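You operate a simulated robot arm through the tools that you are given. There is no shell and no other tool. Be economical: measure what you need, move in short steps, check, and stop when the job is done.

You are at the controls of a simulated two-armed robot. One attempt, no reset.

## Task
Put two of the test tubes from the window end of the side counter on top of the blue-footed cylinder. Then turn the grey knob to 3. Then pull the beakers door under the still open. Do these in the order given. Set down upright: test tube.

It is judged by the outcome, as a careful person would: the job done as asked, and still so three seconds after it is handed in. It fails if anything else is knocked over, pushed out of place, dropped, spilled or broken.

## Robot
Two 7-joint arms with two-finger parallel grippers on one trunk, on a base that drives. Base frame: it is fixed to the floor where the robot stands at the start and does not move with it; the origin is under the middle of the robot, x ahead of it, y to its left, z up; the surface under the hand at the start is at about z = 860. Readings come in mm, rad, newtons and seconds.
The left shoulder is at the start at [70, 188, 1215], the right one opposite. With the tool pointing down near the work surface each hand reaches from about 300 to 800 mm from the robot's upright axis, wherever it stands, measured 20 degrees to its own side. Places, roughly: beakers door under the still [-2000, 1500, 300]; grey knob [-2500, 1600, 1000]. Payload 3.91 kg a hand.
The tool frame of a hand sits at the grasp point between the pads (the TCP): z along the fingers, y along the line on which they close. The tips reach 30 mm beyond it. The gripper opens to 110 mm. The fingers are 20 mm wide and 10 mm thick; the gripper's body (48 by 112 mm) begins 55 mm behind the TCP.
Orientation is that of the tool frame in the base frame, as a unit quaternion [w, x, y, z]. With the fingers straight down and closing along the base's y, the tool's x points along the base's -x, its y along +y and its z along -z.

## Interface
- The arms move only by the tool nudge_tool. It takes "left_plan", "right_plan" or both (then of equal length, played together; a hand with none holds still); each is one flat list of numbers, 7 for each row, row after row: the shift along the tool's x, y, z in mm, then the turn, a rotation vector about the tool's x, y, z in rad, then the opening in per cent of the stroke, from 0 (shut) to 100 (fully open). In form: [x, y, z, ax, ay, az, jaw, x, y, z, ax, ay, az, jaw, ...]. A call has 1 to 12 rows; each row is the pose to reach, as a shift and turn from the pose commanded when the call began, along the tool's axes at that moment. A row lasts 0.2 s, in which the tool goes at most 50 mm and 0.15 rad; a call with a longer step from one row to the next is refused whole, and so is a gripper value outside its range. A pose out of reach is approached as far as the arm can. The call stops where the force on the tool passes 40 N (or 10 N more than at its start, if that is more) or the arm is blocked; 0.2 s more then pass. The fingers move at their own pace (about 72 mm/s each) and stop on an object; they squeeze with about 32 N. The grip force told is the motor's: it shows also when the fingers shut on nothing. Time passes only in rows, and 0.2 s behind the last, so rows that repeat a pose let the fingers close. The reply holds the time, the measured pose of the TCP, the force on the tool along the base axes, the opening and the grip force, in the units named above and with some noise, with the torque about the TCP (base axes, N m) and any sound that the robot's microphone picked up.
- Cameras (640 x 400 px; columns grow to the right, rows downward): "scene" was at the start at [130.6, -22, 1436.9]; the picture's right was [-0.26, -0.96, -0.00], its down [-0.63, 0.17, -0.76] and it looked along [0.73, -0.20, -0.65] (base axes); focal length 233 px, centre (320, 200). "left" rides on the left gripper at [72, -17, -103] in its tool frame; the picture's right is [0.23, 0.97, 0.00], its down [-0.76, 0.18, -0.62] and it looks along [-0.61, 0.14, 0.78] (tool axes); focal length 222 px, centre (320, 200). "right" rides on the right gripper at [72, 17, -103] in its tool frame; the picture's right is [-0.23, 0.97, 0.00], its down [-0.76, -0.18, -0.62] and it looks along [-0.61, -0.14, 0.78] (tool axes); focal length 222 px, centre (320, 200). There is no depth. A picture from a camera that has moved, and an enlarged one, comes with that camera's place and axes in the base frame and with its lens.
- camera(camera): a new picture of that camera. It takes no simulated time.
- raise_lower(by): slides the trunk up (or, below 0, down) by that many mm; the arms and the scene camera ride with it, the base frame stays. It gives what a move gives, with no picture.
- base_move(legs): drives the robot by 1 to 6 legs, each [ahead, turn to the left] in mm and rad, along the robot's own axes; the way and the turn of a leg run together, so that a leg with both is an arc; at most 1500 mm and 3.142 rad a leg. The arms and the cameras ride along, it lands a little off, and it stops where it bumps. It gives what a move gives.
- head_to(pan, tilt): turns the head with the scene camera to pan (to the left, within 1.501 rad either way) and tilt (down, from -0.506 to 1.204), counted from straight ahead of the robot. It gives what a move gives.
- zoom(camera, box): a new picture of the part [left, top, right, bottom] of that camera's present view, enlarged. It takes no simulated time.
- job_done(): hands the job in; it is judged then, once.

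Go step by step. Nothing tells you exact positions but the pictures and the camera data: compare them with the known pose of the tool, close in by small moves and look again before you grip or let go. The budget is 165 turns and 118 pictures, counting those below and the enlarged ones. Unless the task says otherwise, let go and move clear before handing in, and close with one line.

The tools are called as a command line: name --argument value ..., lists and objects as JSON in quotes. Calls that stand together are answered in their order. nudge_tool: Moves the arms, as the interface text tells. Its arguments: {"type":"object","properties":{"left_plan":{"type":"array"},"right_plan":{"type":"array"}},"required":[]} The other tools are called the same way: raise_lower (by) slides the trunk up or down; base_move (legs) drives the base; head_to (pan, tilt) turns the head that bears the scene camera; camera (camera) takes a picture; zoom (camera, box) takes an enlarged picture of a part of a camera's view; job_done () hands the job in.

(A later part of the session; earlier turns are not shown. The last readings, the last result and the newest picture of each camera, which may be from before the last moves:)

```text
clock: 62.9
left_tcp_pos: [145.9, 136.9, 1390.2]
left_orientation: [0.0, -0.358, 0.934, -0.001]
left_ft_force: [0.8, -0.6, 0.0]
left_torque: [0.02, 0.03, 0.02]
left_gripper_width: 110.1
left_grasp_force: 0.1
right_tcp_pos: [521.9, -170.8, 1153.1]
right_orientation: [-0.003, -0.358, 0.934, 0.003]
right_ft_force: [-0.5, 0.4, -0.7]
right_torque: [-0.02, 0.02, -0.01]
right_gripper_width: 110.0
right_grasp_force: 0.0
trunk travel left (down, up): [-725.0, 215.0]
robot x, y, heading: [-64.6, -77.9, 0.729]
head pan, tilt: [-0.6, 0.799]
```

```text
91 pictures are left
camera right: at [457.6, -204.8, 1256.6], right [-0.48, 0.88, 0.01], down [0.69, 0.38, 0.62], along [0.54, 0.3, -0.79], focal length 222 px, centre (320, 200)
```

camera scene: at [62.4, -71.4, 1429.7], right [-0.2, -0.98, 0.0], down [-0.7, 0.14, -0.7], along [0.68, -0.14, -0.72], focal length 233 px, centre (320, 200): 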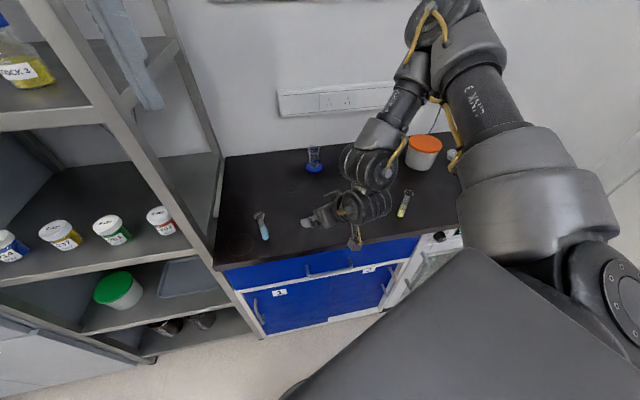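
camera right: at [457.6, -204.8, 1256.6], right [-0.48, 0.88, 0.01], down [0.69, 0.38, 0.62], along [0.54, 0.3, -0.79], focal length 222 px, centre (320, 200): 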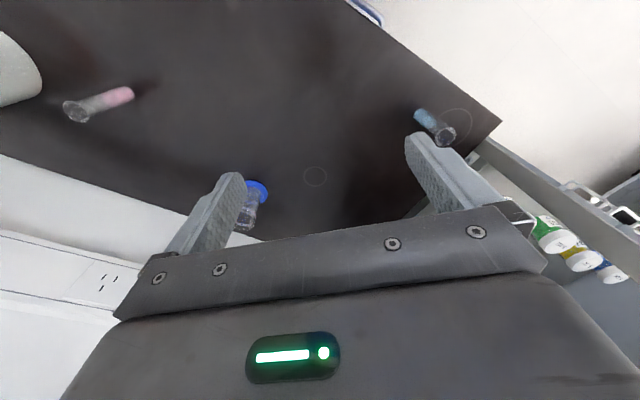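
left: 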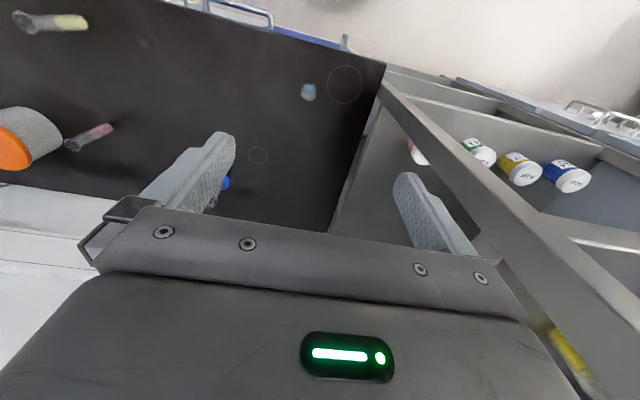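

The tool is vertical and the blue tube is at about (478, 0). I'll move above it at z 1080 and look down.

nudge_tool --right_plan '[-16, 31, 15, 0, 0, 0, 100, -33, 63, 29, 0, 0, 0, 100, -49, 94, 44, 0, 0, 0, 100, -65, 125, 58, 0, 0, 0, 100, -81, 157, 73, 0, 0, 0, 100]'

camera --camera "right"

camera --camera "scene"

```text
clock: 64.1
left_tcp_pos: [146.2, 137.7, 1390.8]
left_orientation: [-0.001, -0.358, 0.934, -0.002]
left_ft_force: [0.8, 0.7, 0.2]
left_torque: [-0.02, 0.01, -0.03]
left_gripper_width: 110.3
left_grasp_force: 0.1
right_tcp_pos: [475.6, 1.8, 1083.3]
right_orientation: [-0.003, -0.358, 0.934, 0.003]
right_ft_force: [0.6, 0.9, 0.3]
right_torque: [-0.03, 0.01, 0.0]
right_gripper_width: 109.8
right_grasp_force: 0.1
trunk travel left (down, up): [-725.0, 215.0]
robot x, y, heading: [-62.5, -75.8, 0.732]
head pan, tilt: [-0.6, 0.799]
```

```text
90 pictures are left
camera right: at [411.6, -33.5, 1186.1], right [-0.48, 0.88, 0.01], down [0.69, 0.38, 0.62], along [0.54, 0.3, -0.78], focal length 222 px, centre (320, 200)
```

right: 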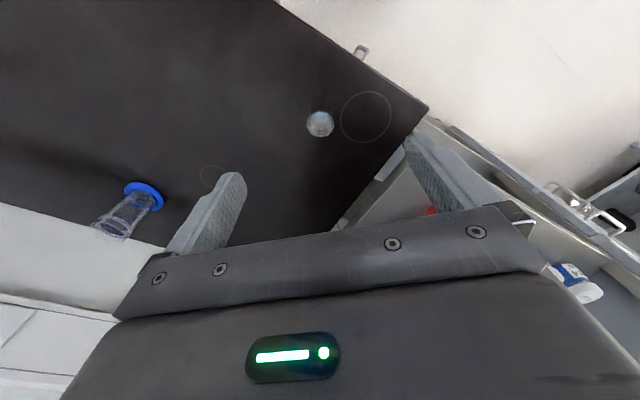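

```text
89 pictures are left
camera scene: at [54.7, -29.1, 1429.6], right [0.13, -0.99, 0.0], down [-0.71, -0.09, -0.7], along [0.69, 0.09, -0.72], focal length 233 px, centre (320, 200)
```

scene: 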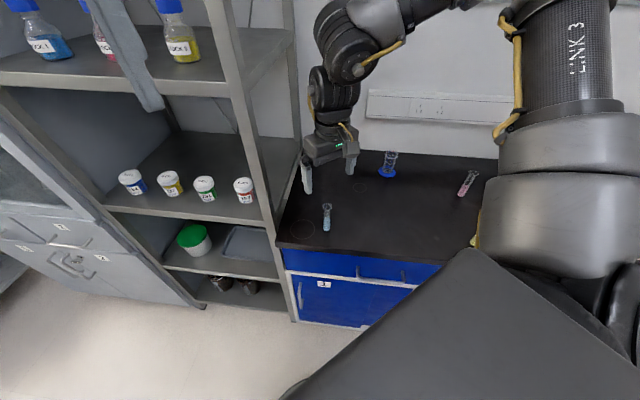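

The tube is centred under the fingers. I'll descend about 105 mm.

nudge_tool --right_plan '[0, 0, 35, 0, 0, 0, 100, 0, 0, 70, 0, 0, 0, 100, 0, 0, 105, 0, 0, 0, 100]'

camera --camera "right"

zoom --camera "scene" --box '[270, 150, 398, 250]'

```text
clock: 64.9
left_tcp_pos: [145.9, 136.9, 1391.2]
left_orientation: [0.0, -0.358, 0.934, -0.001]
left_ft_force: [-0.2, -0.2, 0.0]
left_torque: [-0.03, 0.01, 0.0]
left_gripper_width: 110.0
left_grasp_force: 0.1
right_tcp_pos: [475.4, 1.3, 976.2]
right_orientation: [-0.002, -0.358, 0.934, 0.003]
right_ft_force: [0.0, 0.2, -1.1]
right_torque: [-0.02, 0.03, -0.01]
right_gripper_width: 109.9
right_grasp_force: 0.1
trunk travel left (down, up): [-725.0, 215.0]
robot x, y, heading: [-61.5, -74.3, 0.735]
head pan, tilt: [-0.6, 0.799]
```

```text
88 pictures are left
camera right: at [411.0, -34.0, 1080.1], right [-0.48, 0.88, 0.01], down [0.69, 0.37, 0.62], along [0.54, 0.3, -0.78], focal length 222 px, centre (320, 200)
```

right: 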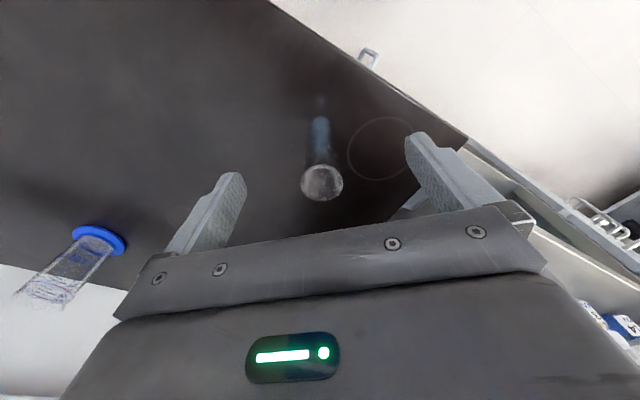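

```text
4.00 times, centred on (334, 200) of scene
camera zoom: at [53.7, -31.7, 1429.8], right [0.13, -0.99, 0.0], down [-0.71, -0.09, -0.7], along [0.69, 0.09, -0.72], focal length 931 px, centre (264, 200)
```

zoom: 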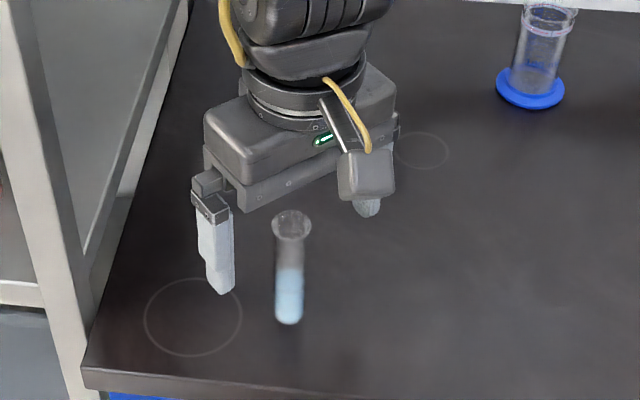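

The rim sits between the pads, level with the TCP. I'll close the gripper.

nudge_tool --right_plan '[0, 1, 2, 0, 0, 0, 40, 0, 1, 2, 0, 0, 0, 20, 0, 1, 2, 0, 0, 0, 0, 0, 1, 2, 0, 0, 0, 0, 0, 1, 2, 0, 0, 0, 0]'

camera --camera "right"

```text
clock: 66.1
left_tcp_pos: [143.9, 135.5, 1392.1]
left_orientation: [0.001, -0.358, 0.934, -0.001]
left_ft_force: [0.2, -0.3, -0.3]
left_torque: [0.01, -0.01, 0.0]
left_gripper_width: 110.0
left_grasp_force: 0.0
right_tcp_pos: [474.8, 3.5, 975.3]
right_orientation: [-0.002, -0.359, 0.933, 0.003]
right_ft_force: [-1.4, -0.3, -0.4]
right_torque: [0.01, -0.04, 0.01]
right_gripper_width: 22.8
right_grasp_force: 32.0
trunk travel left (down, up): [-725.0, 215.0]
robot x, y, heading: [-62.1, -77.9, 0.732]
head pan, tilt: [-0.6, 0.799]
```

```text
86 pictures are left
camera right: at [410.0, -32.8, 1078.7], right [-0.48, 0.88, 0.01], down [0.69, 0.38, 0.62], along [0.54, 0.3, -0.78], focal length 222 px, centre (320, 200)
```

right: 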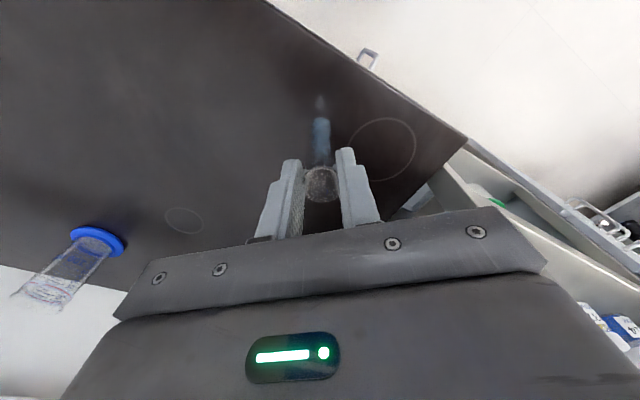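

The tube is gripped at 22.8 mm. I'll lift it 150 mm and check.

nudge_tool --right_plan '[0, 0, -25, 0, 0, 0, 0, 0, 0, -55, 0, 0, 0, 0, 0, 0, -85, 0, 0, 0, 0, 0, 0, -115, 0, 0, 0, 0, 0, 0, -150, 0, 0, 0, 0]'

zoom --camera "scene" --box '[230, 100, 422, 220]'

```text
clock: 67.3
left_tcp_pos: [142.2, 136.2, 1389.9]
left_orientation: [0.0, -0.357, 0.934, -0.001]
left_ft_force: [-0.7, 0.8, -0.6]
left_torque: [0.01, 0.0, -0.03]
left_gripper_width: 110.4
left_grasp_force: 0.2
right_tcp_pos: [473.4, 0.7, 1127.2]
right_orientation: [-0.002, -0.358, 0.934, 0.004]
right_ft_force: [0.8, 0.2, -0.4]
right_torque: [0.01, 0.02, 0.03]
right_gripper_width: 22.4
right_grasp_force: 32.1
trunk travel left (down, up): [-725.0, 215.0]
robot x, y, heading: [-61.2, -76.3, 0.733]
head pan, tilt: [-0.6, 0.799]
```

```text
3.33 times, centred on (326, 160) of scene
camera zoom: at [51.8, -31.9, 1429.9], right [0.13, -0.99, 0.0], down [-0.71, -0.09, -0.7], along [0.69, 0.09, -0.72], focal length 776 px, centre (300, 333)
```

zoom: 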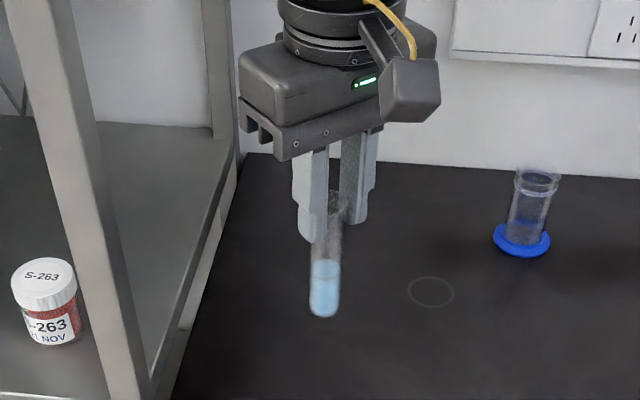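

The tube hangs upright with its bottom at about z 1013. I'll turn back and drive up to the cylinder.

base_move --legs '[[0, -0.33], [195, 0]]'

camera --camera "right"

camera --camera "scene"

```text
clock: 69.9
left_tcp_pos: [379.4, 130.2, 1392.3]
left_orientation: [0.001, -0.196, 0.981, -0.001]
left_ft_force: [-0.9, 0.5, 0.4]
left_torque: [-0.01, -0.01, 0.01]
left_gripper_width: 110.0
left_grasp_force: 0.0
right_tcp_pos: [648.8, -107.0, 1126.4]
right_orientation: [-0.001, -0.197, 0.98, 0.003]
right_ft_force: [-0.2, 0.1, -0.3]
right_torque: [0.03, -0.04, -0.01]
right_gripper_width: 22.7
right_grasp_force: 31.8
trunk travel left (down, up): [-725.0, 215.0]
robot x, y, heading: [111.4, -1.2, 0.394]
head pan, tilt: [-0.6, 0.799]
```

```text
84 pictures are left
camera right: at [575.5, -118.1, 1229.4], right [-0.17, 0.99, 0.01], down [0.77, 0.13, 0.62], along [0.61, 0.11, -0.78], focal length 222 px, centre (320, 200)
```

right: 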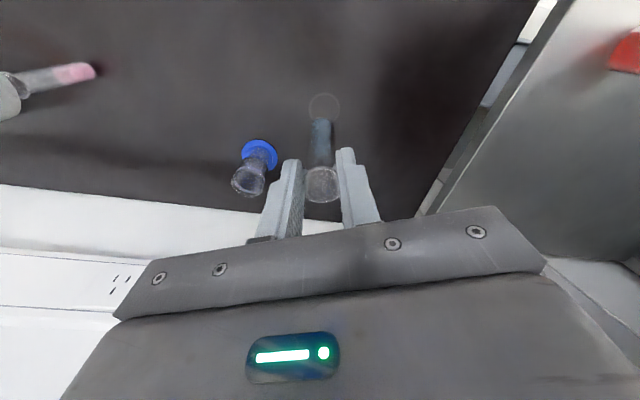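

```text
83 pictures are left
camera scene: at [237.9, 2.2, 1430.0], right [-0.21, -0.98, 0.0], down [-0.7, 0.15, -0.7], along [0.68, -0.14, -0.72], focal length 233 px, centre (320, 200)
```

scene: 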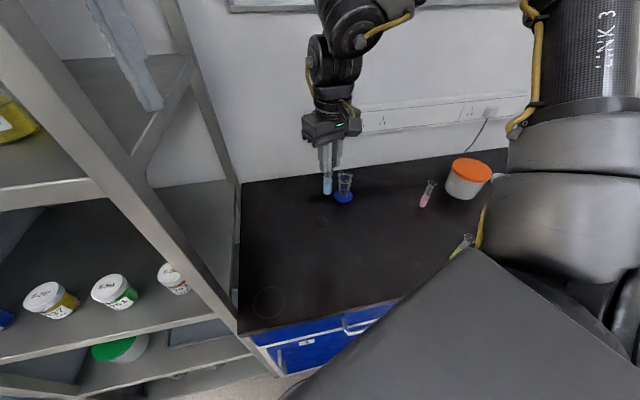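

The cylinder's axis is at about (777, -193). I'll move over it with the tube's bottom still above the rim.

nudge_tool --right_plan '[-22, -33, 0, 0, 0, 0, 0, -45, -65, 0, 0, 0, 0, 0, -68, -97, 0, 0, 0, 0, 0, -91, -129, 0, 0, 0, 0, 0, -91, -129, 0, 0, 0, 0, 0]'

zoom --camera "right" --box '[240, 60, 400, 210]'

zoom --camera "scene" --box '[300, 130, 396, 210]'

```text
clock: 71.1
left_tcp_pos: [380.7, 132.0, 1390.4]
left_orientation: [0.0, -0.196, 0.981, -0.001]
left_ft_force: [0.0, 0.3, -0.2]
left_torque: [0.0, -0.04, 0.01]
left_gripper_width: 109.9
left_grasp_force: 0.1
right_tcp_pos: [783.0, -187.4, 1125.8]
right_orientation: [-0.001, -0.196, 0.981, 0.003]
right_ft_force: [-0.7, -0.2, -0.9]
right_torque: [0.0, -0.01, -0.04]
right_gripper_width: 22.9
right_grasp_force: 32.2
trunk travel left (down, up): [-725.0, 215.0]
robot x, y, heading: [117.0, -0.3, 0.396]
head pan, tilt: [-0.6, 0.799]
```

```text
2.67 times, centred on (320, 135) of right
camera zoom: at [710.6, -199.1, 1229.4], right [-0.17, 0.99, 0.01], down [0.77, 0.13, 0.62], along [0.61, 0.11, -0.78], focal length 592 px, centre (320, 373)
```

zoom: 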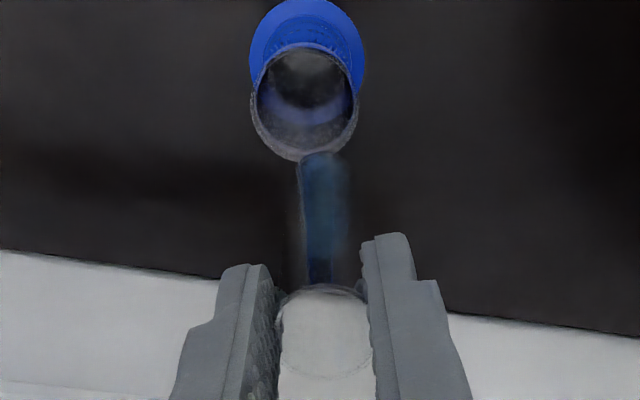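

```text
5.00 times, centred on (348, 170) of scene
camera zoom: at [239.5, 2.9, 1429.8], right [-0.21, -0.98, 0.0], down [-0.7, 0.15, -0.7], along [0.68, -0.14, -0.72], focal length 1164 px, centre (180, 350)
```

zoom: 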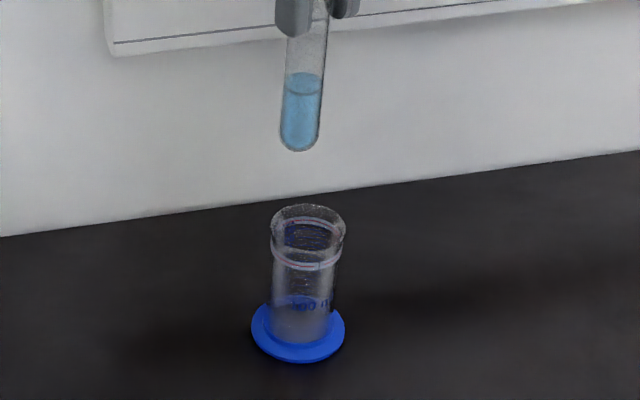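

The tube is nearly over the mouth. I'll take higher zooms to compare the tube's width with the bore.

zoom --camera "scene" --box '[344, 126, 376, 146]'

zoom --camera "scene" --box '[338, 158, 370, 178]'

```text
16.00 times, centred on (360, 136) of scene
camera zoom: at [239.5, 2.9, 1429.8], right [-0.21, -0.98, 0.0], down [-0.7, 0.15, -0.7], along [0.68, -0.14, -0.72], focal length 3726 px, centre (-320, 1224)
```

zoom: 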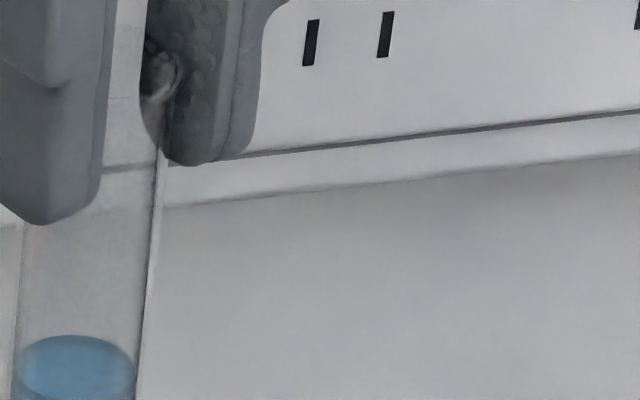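

```text
16.00 times, centred on (354, 168) of scene
camera zoom: at [239.5, 2.9, 1429.8], right [-0.21, -0.98, 0.0], down [-0.7, 0.15, -0.7], along [0.68, -0.14, -0.72], focal length 3726 px, centre (-224, 712)
```

zoom: 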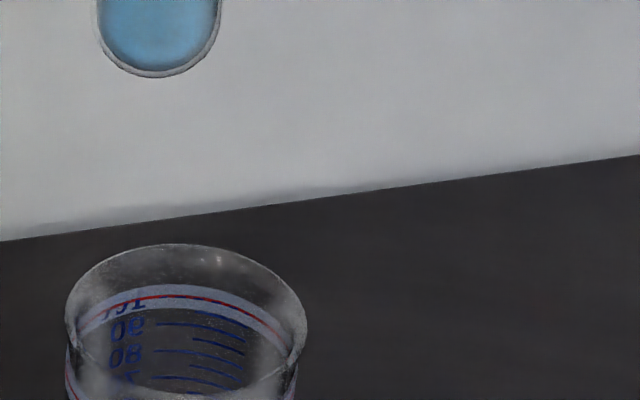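

The tube is about 23 mm wide and the bore about 43 mm, so two won't fit inside. The glass may behave as a solid top. I'll centre the tube and lower it carefully to feel for contact near the rim.

nudge_tool --right_plan '[0, -7, 0, 0, 0, 0, 0, 0, -7, 25, 0, 0, 0, 0, 0, -7, 50, 0, 0, 0, 0, 0, -7, 50, 0, 0, 0, 0]'

zoom --camera "scene" --box '[316, 135, 380, 205]'

zoom --camera "right" --box '[260, 60, 380, 210]'

```text
clock: 72.1
left_tcp_pos: [381.1, 130.5, 1390.8]
left_orientation: [0.0, -0.196, 0.981, -0.001]
left_ft_force: [-0.4, 0.8, 0.0]
left_torque: [0.0, -0.04, 0.03]
left_gripper_width: 110.2
left_grasp_force: 0.0
right_tcp_pos: [786.5, -195.1, 1074.8]
right_orientation: [-0.001, -0.197, 0.98, 0.003]
right_ft_force: [-0.4, -0.1, -0.6]
right_torque: [-0.01, 0.02, 0.03]
right_gripper_width: 22.8
right_grasp_force: 31.9
trunk travel left (down, up): [-725.0, 215.0]
robot x, y, heading: [112.9, -3.1, 0.397]
head pan, tilt: [-0.6, 0.799]
```

```text
5.71 times, centred on (348, 170) of scene
camera zoom: at [239.7, 2.8, 1429.8], right [-0.2, -0.98, 0.0], down [-0.7, 0.15, -0.7], along [0.68, -0.14, -0.72], focal length 1331 px, centre (160, 371)
```

zoom: 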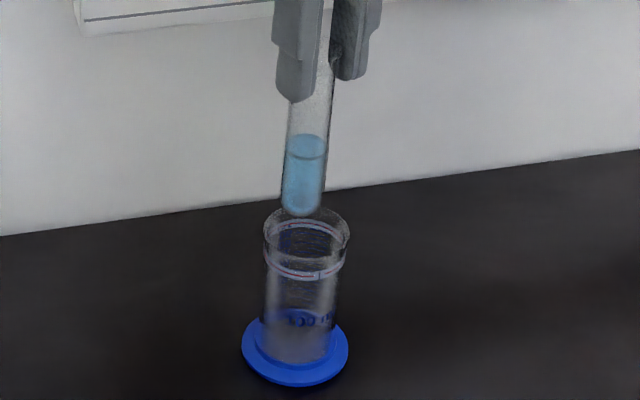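

```text
2.67 times, centred on (320, 135) of right
camera zoom: at [714.0, -207.0, 1177.1], right [-0.17, 0.99, 0.01], down [0.77, 0.13, 0.62], along [0.61, 0.11, -0.78], focal length 592 px, centre (320, 373)
```

zoom: 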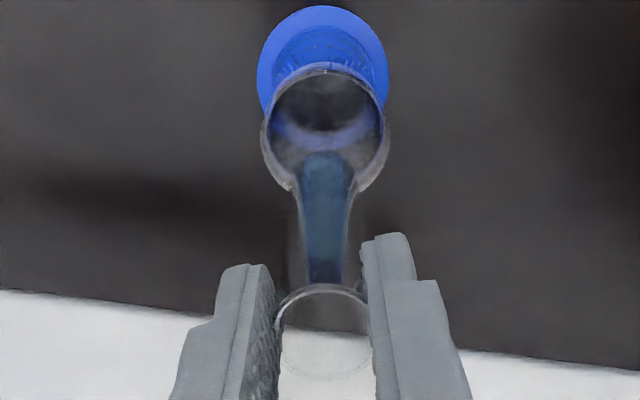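

The tube is aligned sideways and about 8 mm forward of the axis. I'll bring it back 4 mm and lower gently past the rim height.

nudge_tool --right_plan '[4, 0, 0, 0, 0, 0, 0, 4, 0, 6, 0, 0, 0, 0, 4, 0, 10, 0, 0, 0, 0]'

nudge_tool --right_plan '[0, 0, 2, 0, 0, 0, 0, 0, 0, 4, 0, 0, 0, 0]'

zoom --camera "scene" --box '[316, 135, 380, 205]'

```text
clock: 72.9
left_tcp_pos: [377.2, 131.5, 1392.4]
left_orientation: [0.001, -0.196, 0.981, -0.002]
left_ft_force: [0.3, 0.9, 0.0]
left_torque: [0.02, 0.0, -0.03]
left_gripper_width: 109.8
left_grasp_force: 0.0
right_tcp_pos: [780.9, -196.7, 1068.6]
right_orientation: [0.002, -0.196, 0.981, 0.003]
right_ft_force: [1.4, -2.6, 21.2]
right_torque: [-0.22, -0.35, 0.03]
right_gripper_width: 22.5
right_grasp_force: 31.5
trunk travel left (down, up): [-725.0, 215.0]
robot x, y, heading: [114.0, 1.2, 0.395]
head pan, tilt: [-0.6, 0.799]
```

```text
clock: 73.5
left_tcp_pos: [377.4, 130.9, 1391.7]
left_orientation: [0.001, -0.196, 0.981, -0.001]
left_ft_force: [-0.6, 0.6, 0.3]
left_torque: [-0.03, -0.03, 0.0]
left_gripper_width: 110.1
left_grasp_force: 0.0
right_tcp_pos: [780.1, -197.2, 1063.5]
right_orientation: [0.001, -0.197, 0.98, 0.003]
right_ft_force: [3.0, -3.9, 26.0]
right_torque: [-0.32, -0.42, -0.04]
right_gripper_width: 22.7
right_grasp_force: 31.4
trunk travel left (down, up): [-725.0, 215.0]
robot x, y, heading: [114.6, 2.7, 0.397]
head pan, tilt: [-0.6, 0.799]
```

```text
5.71 times, centred on (348, 170) of scene
camera zoom: at [236.6, 3.2, 1430.3], right [-0.21, -0.98, 0.0], down [-0.7, 0.15, -0.7], along [0.68, -0.14, -0.72], focal length 1331 px, centre (160, 371)
```

zoom: 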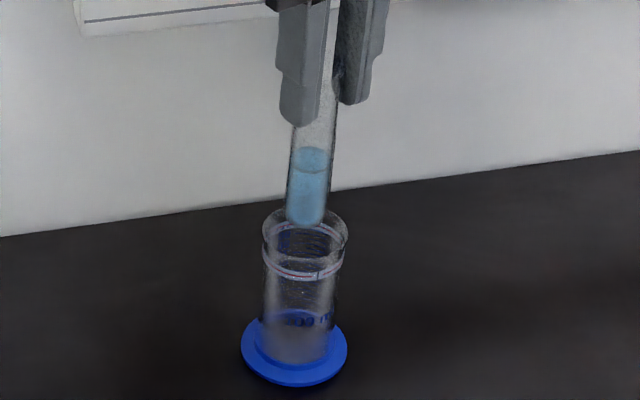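

It met firm contact right at the rim height near the tube's centre, so the cylinder's top acts as solid and two tubes can stand side by side on it. I'll lift slightly, shift to 13 mm ahead of the axis and touch down lightly.

nudge_tool --right_plan '[0, 0, -8, 0, 0, 0, 0, -4, 0, -8, 0, 0, 0, 0, -8, 0, -8, 0, 0, 0, 0, -8, 0, -5, 0, 0, 0, 0]'

zoom --camera "scene" --box '[316, 135, 380, 205]'

zoom --camera "right" --box '[260, 60, 380, 210]'

```text
clock: 74.5
left_tcp_pos: [381.9, 130.9, 1391.2]
left_orientation: [-0.001, -0.196, 0.981, -0.001]
left_ft_force: [0.0, 0.0, 1.4]
left_torque: [0.01, 0.01, 0.05]
left_gripper_width: 109.9
left_grasp_force: 0.0
right_tcp_pos: [791.3, -195.1, 1066.5]
right_orientation: [-0.002, -0.197, 0.98, 0.003]
right_ft_force: [-0.5, -0.4, 0.1]
right_torque: [-0.02, 0.0, -0.02]
right_gripper_width: 22.6
right_grasp_force: 32.0
trunk travel left (down, up): [-725.0, 215.0]
robot x, y, heading: [118.3, -0.0, 0.391]
head pan, tilt: [-0.6, 0.799]
```

```text
5.71 times, centred on (348, 170) of scene
camera zoom: at [240.9, 2.2, 1429.7], right [-0.2, -0.98, 0.0], down [-0.7, 0.15, -0.7], along [0.68, -0.14, -0.72], focal length 1331 px, centre (160, 371)
```

zoom: 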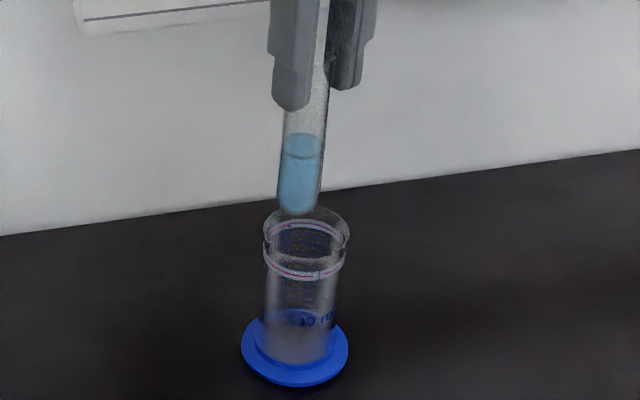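

```text
2.67 times, centred on (320, 135) of right
camera zoom: at [718.9, -206.8, 1168.3], right [-0.17, 0.99, 0.01], down [0.77, 0.13, 0.62], along [0.61, 0.11, -0.78], focal length 592 px, centre (320, 373)
```

zoom: 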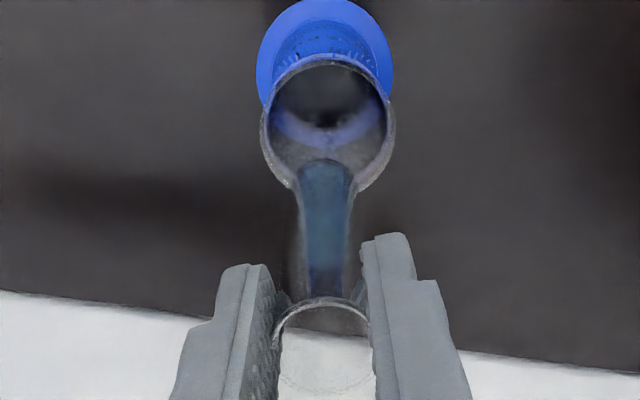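

Combining the estimates, the tube is about 15 mm forward and 5 mm to the right of the axis. I'll correct by 2 mm back and 5 mm left, then touch down.

nudge_tool --right_plan '[1, 3, 0, 0, 0, 0, 0, 2, 5, 0, 0, 0, 0, 0, 2, 5, 2, 0, 0, 0, 0, 2, 5, 4, 0, 0, 0, 0]'

zoom --camera "scene" --box '[316, 135, 380, 205]'

```text
clock: 75.5
left_tcp_pos: [380.1, 131.5, 1391.9]
left_orientation: [0.001, -0.196, 0.981, -0.001]
left_ft_force: [0.1, -0.1, -0.6]
left_torque: [0.01, 0.0, 0.03]
left_gripper_width: 110.3
left_grasp_force: 0.1
right_tcp_pos: [785.8, -190.3, 1063.9]
right_orientation: [0.002, -0.197, 0.98, 0.003]
right_ft_force: [1.8, -2.8, 10.6]
right_torque: [-0.29, -0.21, -0.04]
right_gripper_width: 22.4
right_grasp_force: 32.3
trunk travel left (down, up): [-725.0, 215.0]
robot x, y, heading: [111.6, -0.4, 0.392]
head pan, tilt: [-0.6, 0.799]
```

```text
5.71 times, centred on (348, 170) of scene
camera zoom: at [238.5, 2.7, 1430.2], right [-0.21, -0.98, 0.0], down [-0.7, 0.15, -0.7], along [0.68, -0.14, -0.72], focal length 1331 px, centre (160, 371)
```

zoom: 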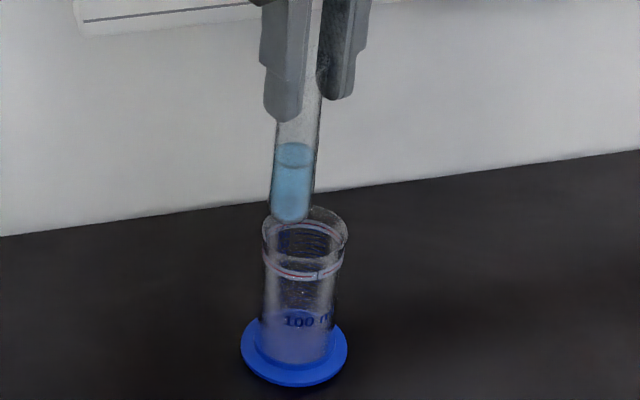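

Light contact of 10 N, with the tube standing on the top's forward-left half. I'll ease the load, open the fingers a little and look.

nudge_tool --right_plan '[0, 0, -1, 0, 0, 0, 0, 0, 0, -1.5, 0, 0, 0, 0, 0, 0, -1.5, 0, 0, 0, 26, 0, 0, -1.5, 0, 0, 0, 34, 0, 0, -1.5, 0, 0, 0, 34]'

zoom --camera "scene" --box '[316, 135, 380, 205]'

zoom --camera "right" --box '[260, 60, 380, 210]'

```text
clock: 76.7
left_tcp_pos: [381.2, 131.3, 1390.2]
left_orientation: [0.0, -0.196, 0.981, -0.001]
left_ft_force: [0.1, -0.3, 0.8]
left_torque: [-0.01, -0.01, 0.01]
left_gripper_width: 110.2
left_grasp_force: 0.0
right_tcp_pos: [785.5, -191.3, 1063.9]
right_orientation: [-0.002, -0.197, 0.98, 0.004]
right_ft_force: [0.1, -0.2, -0.2]
right_torque: [0.0, -0.02, 0.01]
right_gripper_width: 37.4
right_grasp_force: 0.1
trunk travel left (down, up): [-725.0, 215.0]
robot x, y, heading: [116.4, 1.4, 0.395]
head pan, tilt: [-0.6, 0.799]
```

```text
5.71 times, centred on (348, 170) of scene
camera zoom: at [240.1, 2.8, 1429.8], right [-0.2, -0.98, 0.0], down [-0.7, 0.15, -0.7], along [0.68, -0.14, -0.72], focal length 1331 px, centre (160, 371)
```

zoom: 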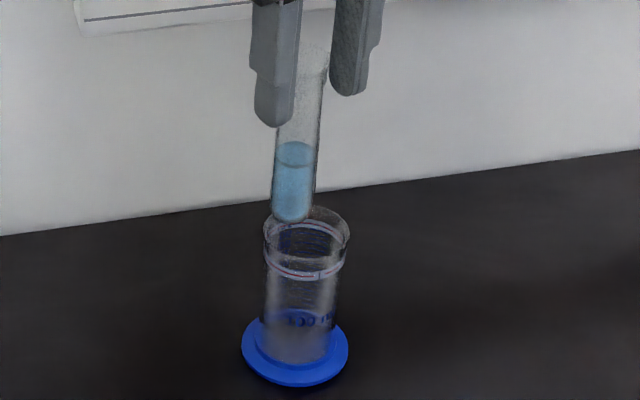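

```text
2.67 times, centred on (320, 135) of right
camera zoom: at [713.3, -202.1, 1166.2], right [-0.17, 0.99, 0.01], down [0.77, 0.13, 0.62], along [0.61, 0.11, -0.78], focal length 592 px, centre (320, 373)
```

zoom: 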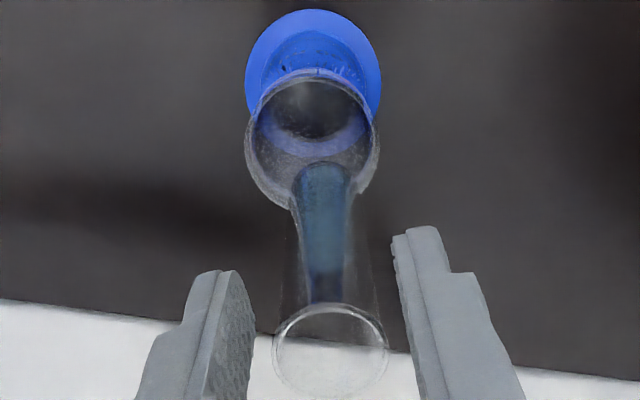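

The tube stands on its own on the cylinder. I'll open more and lift straight off.

nudge_tool --right_plan '[0, 0, 0, 0, 0, 0, 60, 0, 0, 0, 0, 0, 0, 60, 0, 0, -30, 0, 0, 0, 60, 0, 0, -70, 0, 0, 0, 60, 0, 0, -110, 0, 0, 0, 60, 0, 0, -145, 0, 0, 0, 60]'

camera --camera "scene"

zoom --camera "scene" --box '[316, 125, 380, 205]'

zoom --camera "right" --box '[260, 60, 380, 210]'

```text
clock: 78.1
left_tcp_pos: [381.9, 131.4, 1390.7]
left_orientation: [0.0, -0.196, 0.981, 0.0]
left_ft_force: [0.9, 0.0, 0.0]
left_torque: [0.0, -0.03, -0.02]
left_gripper_width: 110.0
left_grasp_force: 0.1
right_tcp_pos: [786.9, -190.4, 1208.1]
right_orientation: [0.001, -0.197, 0.98, 0.004]
right_ft_force: [-0.4, 0.1, 0.3]
right_torque: [0.02, -0.02, 0.01]
right_gripper_width: 65.7
right_grasp_force: 0.1
trunk travel left (down, up): [-725.0, 215.0]
robot x, y, heading: [118.9, 4.1, 0.394]
head pan, tilt: [-0.6, 0.799]
```

```text
70 pictures are left
camera scene: at [240.1, 2.9, 1429.7], right [-0.21, -0.98, 0.0], down [-0.7, 0.15, -0.7], along [0.68, -0.14, -0.72], focal length 233 px, centre (320, 200)
```

scene: 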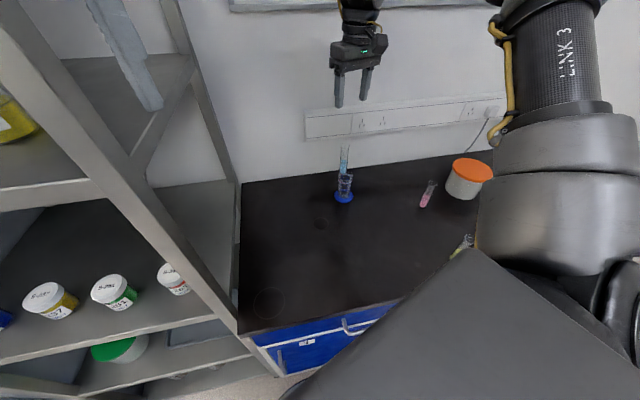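

```text
5.00 times, centred on (348, 165) of scene
camera zoom: at [240.1, 2.9, 1429.7], right [-0.21, -0.98, 0.0], down [-0.7, 0.15, -0.7], along [0.68, -0.14, -0.72], focal length 1164 px, centre (180, 375)
```

zoom: 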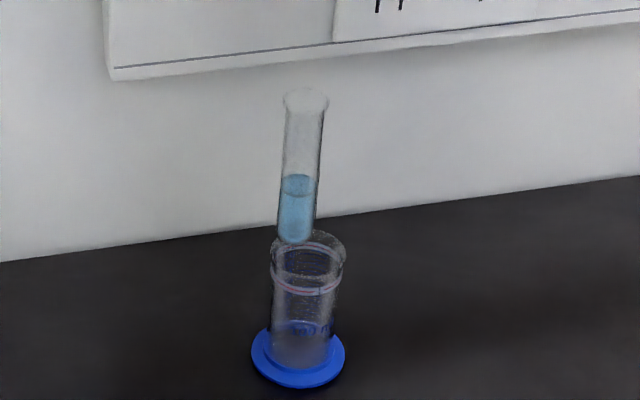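

```text
2.67 times, centred on (320, 135) of right
camera zoom: at [714.2, -202.8, 1310.8], right [-0.17, 0.99, 0.01], down [0.77, 0.12, 0.62], along [0.61, 0.11, -0.78], focal length 592 px, centre (320, 373)
```

zoom: 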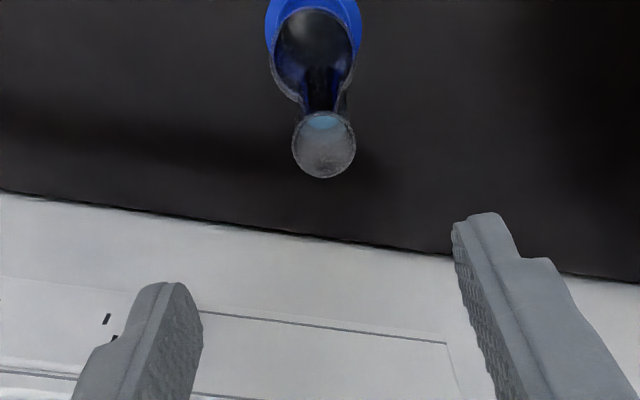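

Tube 1 is upright, about 13 mm forward of the axis. Next I'll fetch the yellow tube. I'll back up 200 mm and look.

base_move --legs '[[-200, 0]]'

camera --camera "right"

```text
clock: 79.7
left_tcp_pos: [197.1, 56.6, 1390.6]
left_orientation: [-0.001, -0.199, 0.98, 0.0]
left_ft_force: [1.5, -0.7, 0.5]
left_torque: [-0.03, 0.05, 0.0]
left_gripper_width: 110.1
left_grasp_force: 0.0
right_tcp_pos: [604.9, -263.8, 1205.3]
right_orientation: [0.0, -0.2, 0.98, 0.004]
right_ft_force: [0.0, 0.3, -0.9]
right_torque: [0.02, 0.0, -0.03]
right_gripper_width: 66.2
right_grasp_force: 0.0
trunk travel left (down, up): [-725.0, 215.0]
robot x, y, heading: [-65.9, -77.9, 0.403]
head pan, tilt: [-0.6, 0.799]
```

```text
67 pictures are left
camera right: at [532.9, -276.1, 1309.2], right [-0.17, 0.98, 0.01], down [0.77, 0.13, 0.62], along [0.61, 0.11, -0.78], focal length 222 px, centre (320, 200)
```

right: 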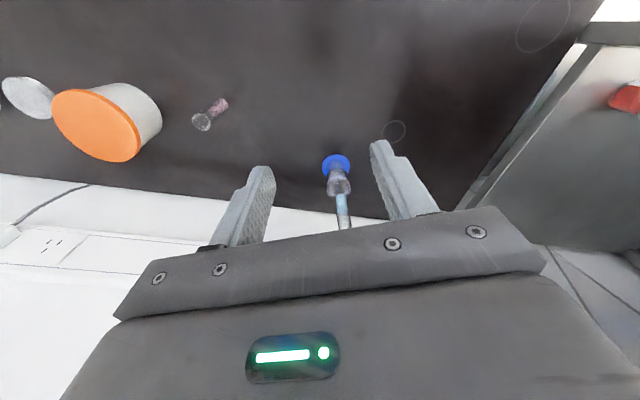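

I'll move above the yellow tube, estimated at (485, -420).

nudge_tool --right_plan '[34, -19, 20, 0, 0, 0, 100, 68, -39, 40, 0, 0, 0, 100, 103, -58, 60, 0, 0, 0, 100, 137, -78, 80, 0, 0, 0, 100, 171, -97, 103, 0, 0, 0, 100]'

camera --camera "right"

```text
clock: 80.9
left_tcp_pos: [195.2, 51.9, 1390.9]
left_orientation: [0.0, -0.199, 0.98, 0.0]
left_ft_force: [-0.6, -0.4, -0.2]
left_torque: [0.03, -0.04, 0.0]
left_gripper_width: 110.0
left_grasp_force: 0.1
right_tcp_pos: [484.3, -422.9, 1104.6]
right_orientation: [0.002, -0.201, 0.98, 0.006]
right_ft_force: [0.3, 0.5, 0.1]
right_torque: [0.0, -0.01, 0.02]
right_gripper_width: 110.3
right_grasp_force: 0.1
trunk travel left (down, up): [-725.0, 215.0]
robot x, y, heading: [-67.5, -77.9, 0.402]
head pan, tilt: [-0.6, 0.799]
```

```text
66 pictures are left
camera right: at [411.1, -435.6, 1206.0], right [-0.17, 0.98, 0.01], down [0.77, 0.13, 0.63], along [0.61, 0.12, -0.78], focal length 222 px, centre (320, 200)
```

right: 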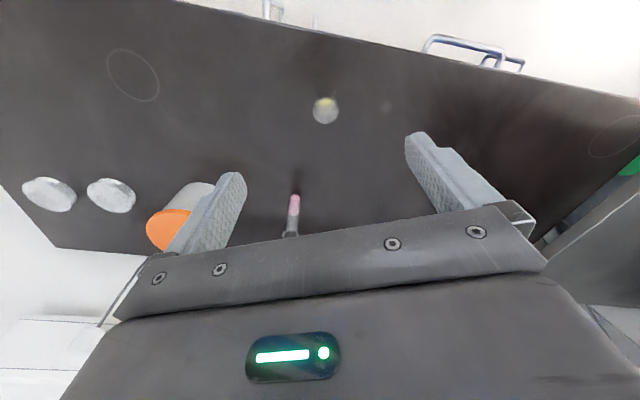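

The yellow tube is about 7 mm to the hand's left. I'll correct and descend to the same grip height as before.

nudge_tool --right_plan '[1, 7, 0, 0, 0, 0, 100, 1, 7, 40, 0, 0, 0, 100, 1, 7, 80, 0, 0, 0, 100, 1, 7, 115, 0, 0, 0, 100, 1, 7, 129, 0, 0, 0, 100]'

camera --camera "right"

```text
clock: 82.1
left_tcp_pos: [197.3, 54.6, 1389.8]
left_orientation: [0.001, -0.2, 0.98, -0.002]
left_ft_force: [0.9, 0.1, -0.1]
left_torque: [0.0, 0.02, 0.0]
left_gripper_width: 110.1
left_grasp_force: 0.1
right_tcp_pos: [481.8, -413.3, 971.5]
right_orientation: [0.001, -0.2, 0.98, 0.004]
right_ft_force: [0.1, -0.4, -0.1]
right_torque: [0.01, 0.02, 0.04]
right_gripper_width: 110.1
right_grasp_force: 0.1
trunk travel left (down, up): [-725.0, 215.0]
robot x, y, heading: [-69.0, -72.3, 0.397]
head pan, tilt: [-0.6, 0.799]
```

```text
65 pictures are left
camera right: at [409.5, -426.1, 1075.0], right [-0.17, 0.98, 0.01], down [0.77, 0.13, 0.62], along [0.61, 0.11, -0.78], focal length 222 px, centre (320, 200)
```

right: 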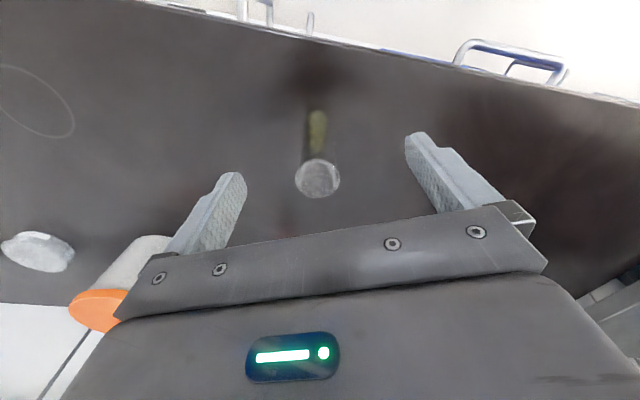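

The rim sits slightly toward the robot from the TCP. I'll shift back 5 mm and close.

nudge_tool --right_plan '[5, -1, 0, 0, 0, 0, 60, 5, -1, 0, 0, 0, 0, 30, 5, -1, 0, 0, 0, 0, 0, 5, -1, 0, 0, 0, 0, 0, 5, -1, 0, 0, 0, 0, 0, 5, -1, 0, 0, 0, 0, 0]'

camera --camera "right"

```text
clock: 83.5
left_tcp_pos: [195.6, 54.9, 1391.8]
left_orientation: [0.0, -0.199, 0.98, 0.0]
left_ft_force: [0.0, 0.2, -0.3]
left_torque: [0.0, 0.01, 0.0]
left_gripper_width: 110.1
left_grasp_force: 0.1
right_tcp_pos: [477.5, -416.3, 973.3]
right_orientation: [0.001, -0.2, 0.98, 0.005]
right_ft_force: [-0.3, 0.8, 0.6]
right_torque: [-0.01, -0.02, -0.01]
right_gripper_width: 21.9
right_grasp_force: 32.2
trunk travel left (down, up): [-725.0, 215.0]
robot x, y, heading: [-68.5, -76.4, 0.4]
head pan, tilt: [-0.6, 0.799]
```

```text
64 pictures are left
camera right: at [404.0, -428.7, 1076.4], right [-0.17, 0.98, 0.01], down [0.77, 0.13, 0.62], along [0.61, 0.11, -0.78], focal length 222 px, centre (320, 200)
```

right: 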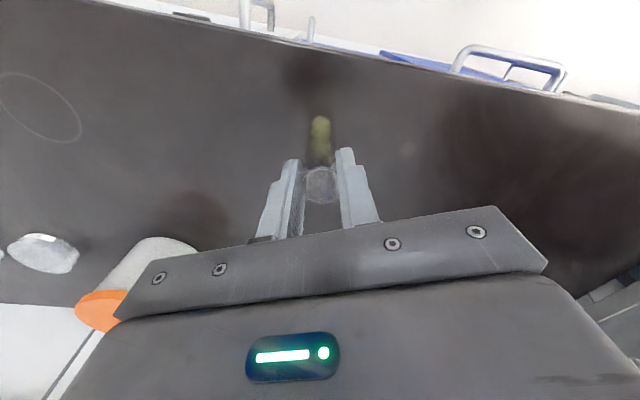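

Gripped at 21.9 mm. I'll lift and drive back up to the cylinder.

nudge_tool --right_plan '[0, 0, -30, 0, 0, 0, 0, 0, 0, -65, 0, 0, 0, 0, 0, 0, -100, 0, 0, 0, 0, 0, 0, -135, 0, 0, 0, 0, 0, 0, -170, 0, 0, 0, 0]'

base_move --legs '[[195, 0]]'

camera --camera "scene"

camera --camera "right"

```text
clock: 84.7
left_tcp_pos: [194.3, 55.7, 1391.4]
left_orientation: [0.0, -0.199, 0.98, -0.001]
left_ft_force: [-0.2, -0.6, 0.5]
left_torque: [-0.01, 0.01, 0.01]
left_gripper_width: 109.9
left_grasp_force: 0.0
right_tcp_pos: [475.5, -418.0, 1142.6]
right_orientation: [0.0, -0.2, 0.98, 0.005]
right_ft_force: [-0.2, 0.6, 0.6]
right_torque: [0.01, 0.0, 0.0]
right_gripper_width: 21.8
right_grasp_force: 31.9
trunk travel left (down, up): [-725.0, 215.0]
robot x, y, heading: [-69.3, -76.7, 0.402]
head pan, tilt: [-0.6, 0.799]
```

```text
clock: 86.3
left_tcp_pos: [377.5, 134.4, 1390.9]
left_orientation: [0.0, -0.2, 0.98, -0.001]
left_ft_force: [-0.8, 0.0, 0.2]
left_torque: [0.0, 0.01, 0.03]
left_gripper_width: 109.9
left_grasp_force: 0.0
right_tcp_pos: [658.4, -340.5, 1142.7]
right_orientation: [0.002, -0.2, 0.98, 0.005]
right_ft_force: [0.0, -0.2, -0.2]
right_torque: [-0.02, 0.0, 0.03]
right_gripper_width: 22.0
right_grasp_force: 31.8
trunk travel left (down, up): [-725.0, 215.0]
robot x, y, heading: [113.8, -0.2, 0.404]
head pan, tilt: [-0.6, 0.799]
```

```text
63 pictures are left
camera scene: at [237.6, 3.6, 1430.0], right [-0.2, -0.98, 0.0], down [-0.7, 0.14, -0.7], along [0.68, -0.14, -0.72], focal length 233 px, centre (320, 200)
```

scene: 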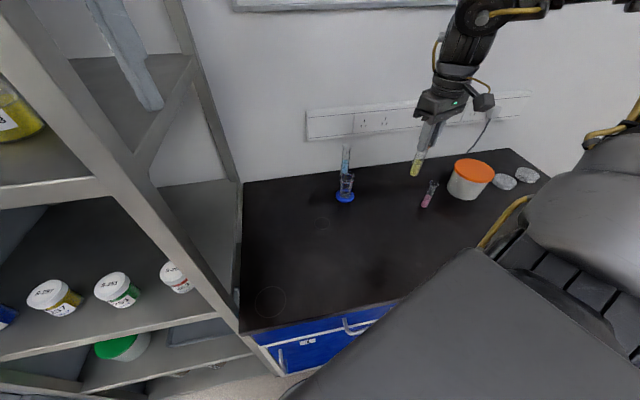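

```text
62 pictures are left
camera right: at [586.1, -352.0, 1244.8], right [-0.17, 0.98, 0.01], down [0.77, 0.13, 0.63], along [0.61, 0.12, -0.78], focal length 222 px, centre (320, 200)
```

right: 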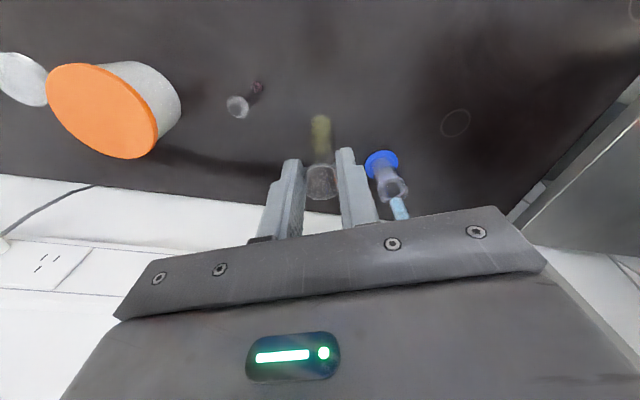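

I'll move to about 50 mm short of the target, in line with the near half of the cylinder's top.

nudge_tool --right_plan '[-33, 29, 0, 0, 0, 0, 0, -67, 59, 0, 0, 0, 0, 0, -100, 88, 0, 0, 0, 0, 0, -100, 88, 0, 0, 0, 0, 0]'

zoom --camera "scene" --box '[316, 115, 412, 205]'

zoom --camera "right" --box '[240, 60, 400, 230]'

```text
clock: 87.3
left_tcp_pos: [378.4, 132.3, 1392.1]
left_orientation: [-0.001, -0.199, 0.98, 0.001]
left_ft_force: [0.0, -0.3, 0.0]
left_torque: [-0.01, -0.03, 0.02]
left_gripper_width: 110.0
left_grasp_force: 0.1
right_tcp_pos: [717.7, -222.0, 1142.4]
right_orientation: [0.001, -0.201, 0.98, 0.005]
right_ft_force: [-0.3, -0.5, -1.5]
right_torque: [0.03, 0.02, -0.01]
right_gripper_width: 21.9
right_grasp_force: 32.2
trunk travel left (down, up): [-725.0, 215.0]
robot x, y, heading: [116.6, -0.9, 0.403]
head pan, tilt: [-0.6, 0.799]
```

```text
4.44 times, centred on (364, 160) of scene
camera zoom: at [238.7, 3.3, 1429.8], right [-0.2, -0.98, 0.0], down [-0.7, 0.14, -0.7], along [0.68, -0.14, -0.72], focal length 1035 px, centre (124, 378)
```

zoom: 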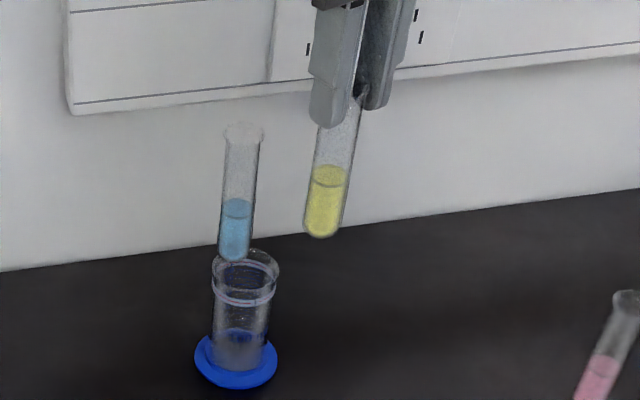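

```text
2.35 times, centred on (320, 145) of right
camera zoom: at [645.1, -234.2, 1244.9], right [-0.17, 0.98, 0.01], down [0.77, 0.13, 0.62], along [0.61, 0.12, -0.78], focal length 523 px, centre (320, 329)
```

zoom: 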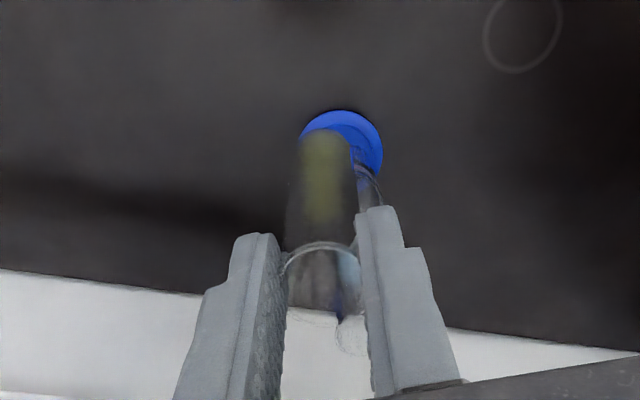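

The yellow tube is in line. I'll move forward in two steps, staying behind the blue tube.

nudge_tool --right_plan '[-20, 1, 0, 0, 0, 0, 0, -40, 1, 0, 0, 0, 0, 0, -44, 1, 30, 0, 0, 0, 0, -44, 1, 62, 0, 0, 0, 0, -44, 1, 62, 0, 0, 0, 0]'

zoom --camera "scene" --box '[316, 115, 396, 205]'

zoom --camera "right" --box '[240, 60, 400, 230]'

```text
clock: 88.5
left_tcp_pos: [379.0, 134.7, 1391.4]
left_orientation: [0.0, -0.199, 0.98, 0.0]
left_ft_force: [-0.2, 0.2, -0.1]
left_torque: [-0.03, -0.03, 0.02]
left_gripper_width: 109.9
left_grasp_force: 0.1
right_tcp_pos: [760.5, -201.0, 1080.3]
right_orientation: [0.001, -0.201, 0.98, 0.004]
right_ft_force: [0.0, 0.8, -1.2]
right_torque: [-0.01, 0.01, 0.01]
right_gripper_width: 22.2
right_grasp_force: 32.0
trunk travel left (down, up): [-725.0, 215.0]
robot x, y, heading: [113.3, 0.4, 0.405]
head pan, tilt: [-0.6, 0.799]
```

```text
4.44 times, centred on (356, 160) of scene
camera zoom: at [238.6, 5.0, 1429.9], right [-0.2, -0.98, 0.0], down [-0.7, 0.14, -0.7], along [0.68, -0.14, -0.72], focal length 1035 px, centre (160, 378)
```

zoom: 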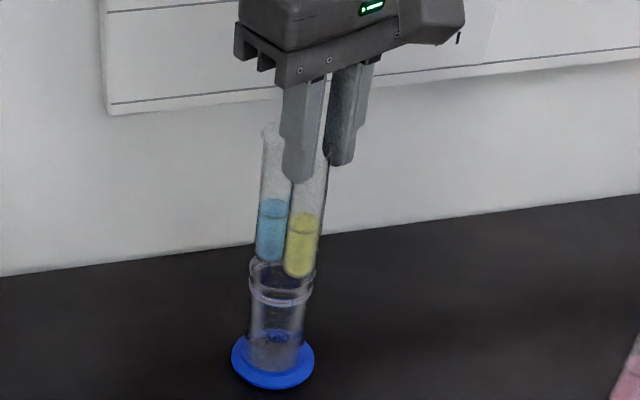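

```text
2.35 times, centred on (320, 145) of right
camera zoom: at [685.6, -213.6, 1183.2], right [-0.17, 0.98, 0.01], down [0.77, 0.13, 0.62], along [0.61, 0.12, -0.78], focal length 523 px, centre (320, 329)
```

zoom: 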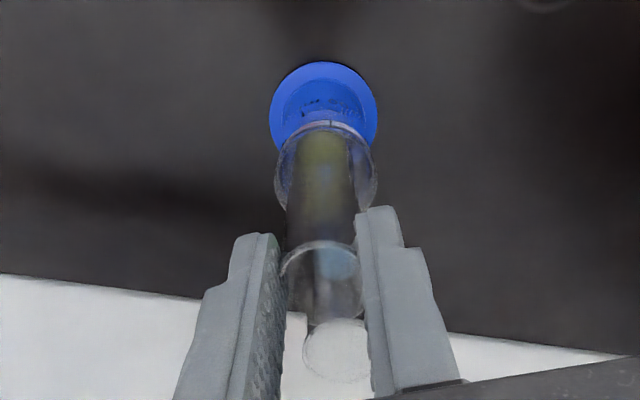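

The alignment is good; the yellow tube is about 20 mm behind the axis. I'll go forward 6 mm and lower to light contact.

nudge_tool --right_plan '[-3, -1, 0, 0, 0, 0, 0, -6, -1, 0, 0, 0, 0, 0, -6, -1, 6, 0, 0, 0, 0, -6, -1, 11, 0, 0, 0, 0, -6, -1, 11, 0, 0, 0, 0]'

zoom --camera "right" --box '[240, 60, 400, 230]'

```text
clock: 89.7
left_tcp_pos: [377.0, 134.4, 1391.6]
left_orientation: [0.001, -0.2, 0.98, -0.001]
left_ft_force: [0.0, 0.3, -0.1]
left_torque: [0.01, 0.01, 0.03]
left_gripper_width: 110.1
left_grasp_force: 0.0
right_tcp_pos: [764.3, -198.2, 1072.2]
right_orientation: [0.003, -0.201, 0.979, 0.004]
right_ft_force: [1.4, -2.1, 19.9]
right_torque: [-0.27, -0.29, -0.03]
right_gripper_width: 22.1
right_grasp_force: 32.0
trunk travel left (down, up): [-725.0, 215.0]
robot x, y, heading: [118.6, 2.8, 0.401]
head pan, tilt: [-0.6, 0.799]
```

```text
2.35 times, centred on (320, 145) of right
camera zoom: at [689.8, -211.6, 1174.9], right [-0.17, 0.98, 0.01], down [0.77, 0.13, 0.63], along [0.62, 0.12, -0.78], focal length 523 px, centre (320, 329)
```

zoom: 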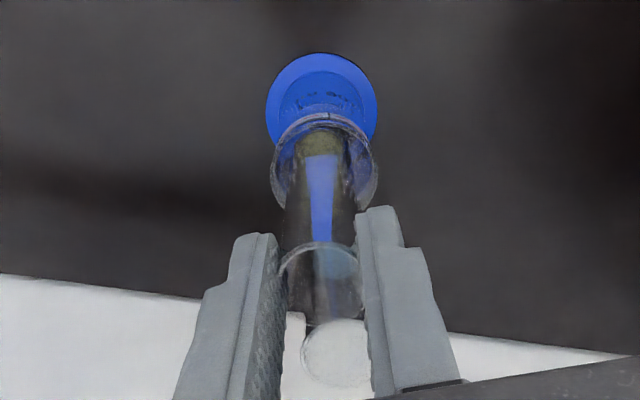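

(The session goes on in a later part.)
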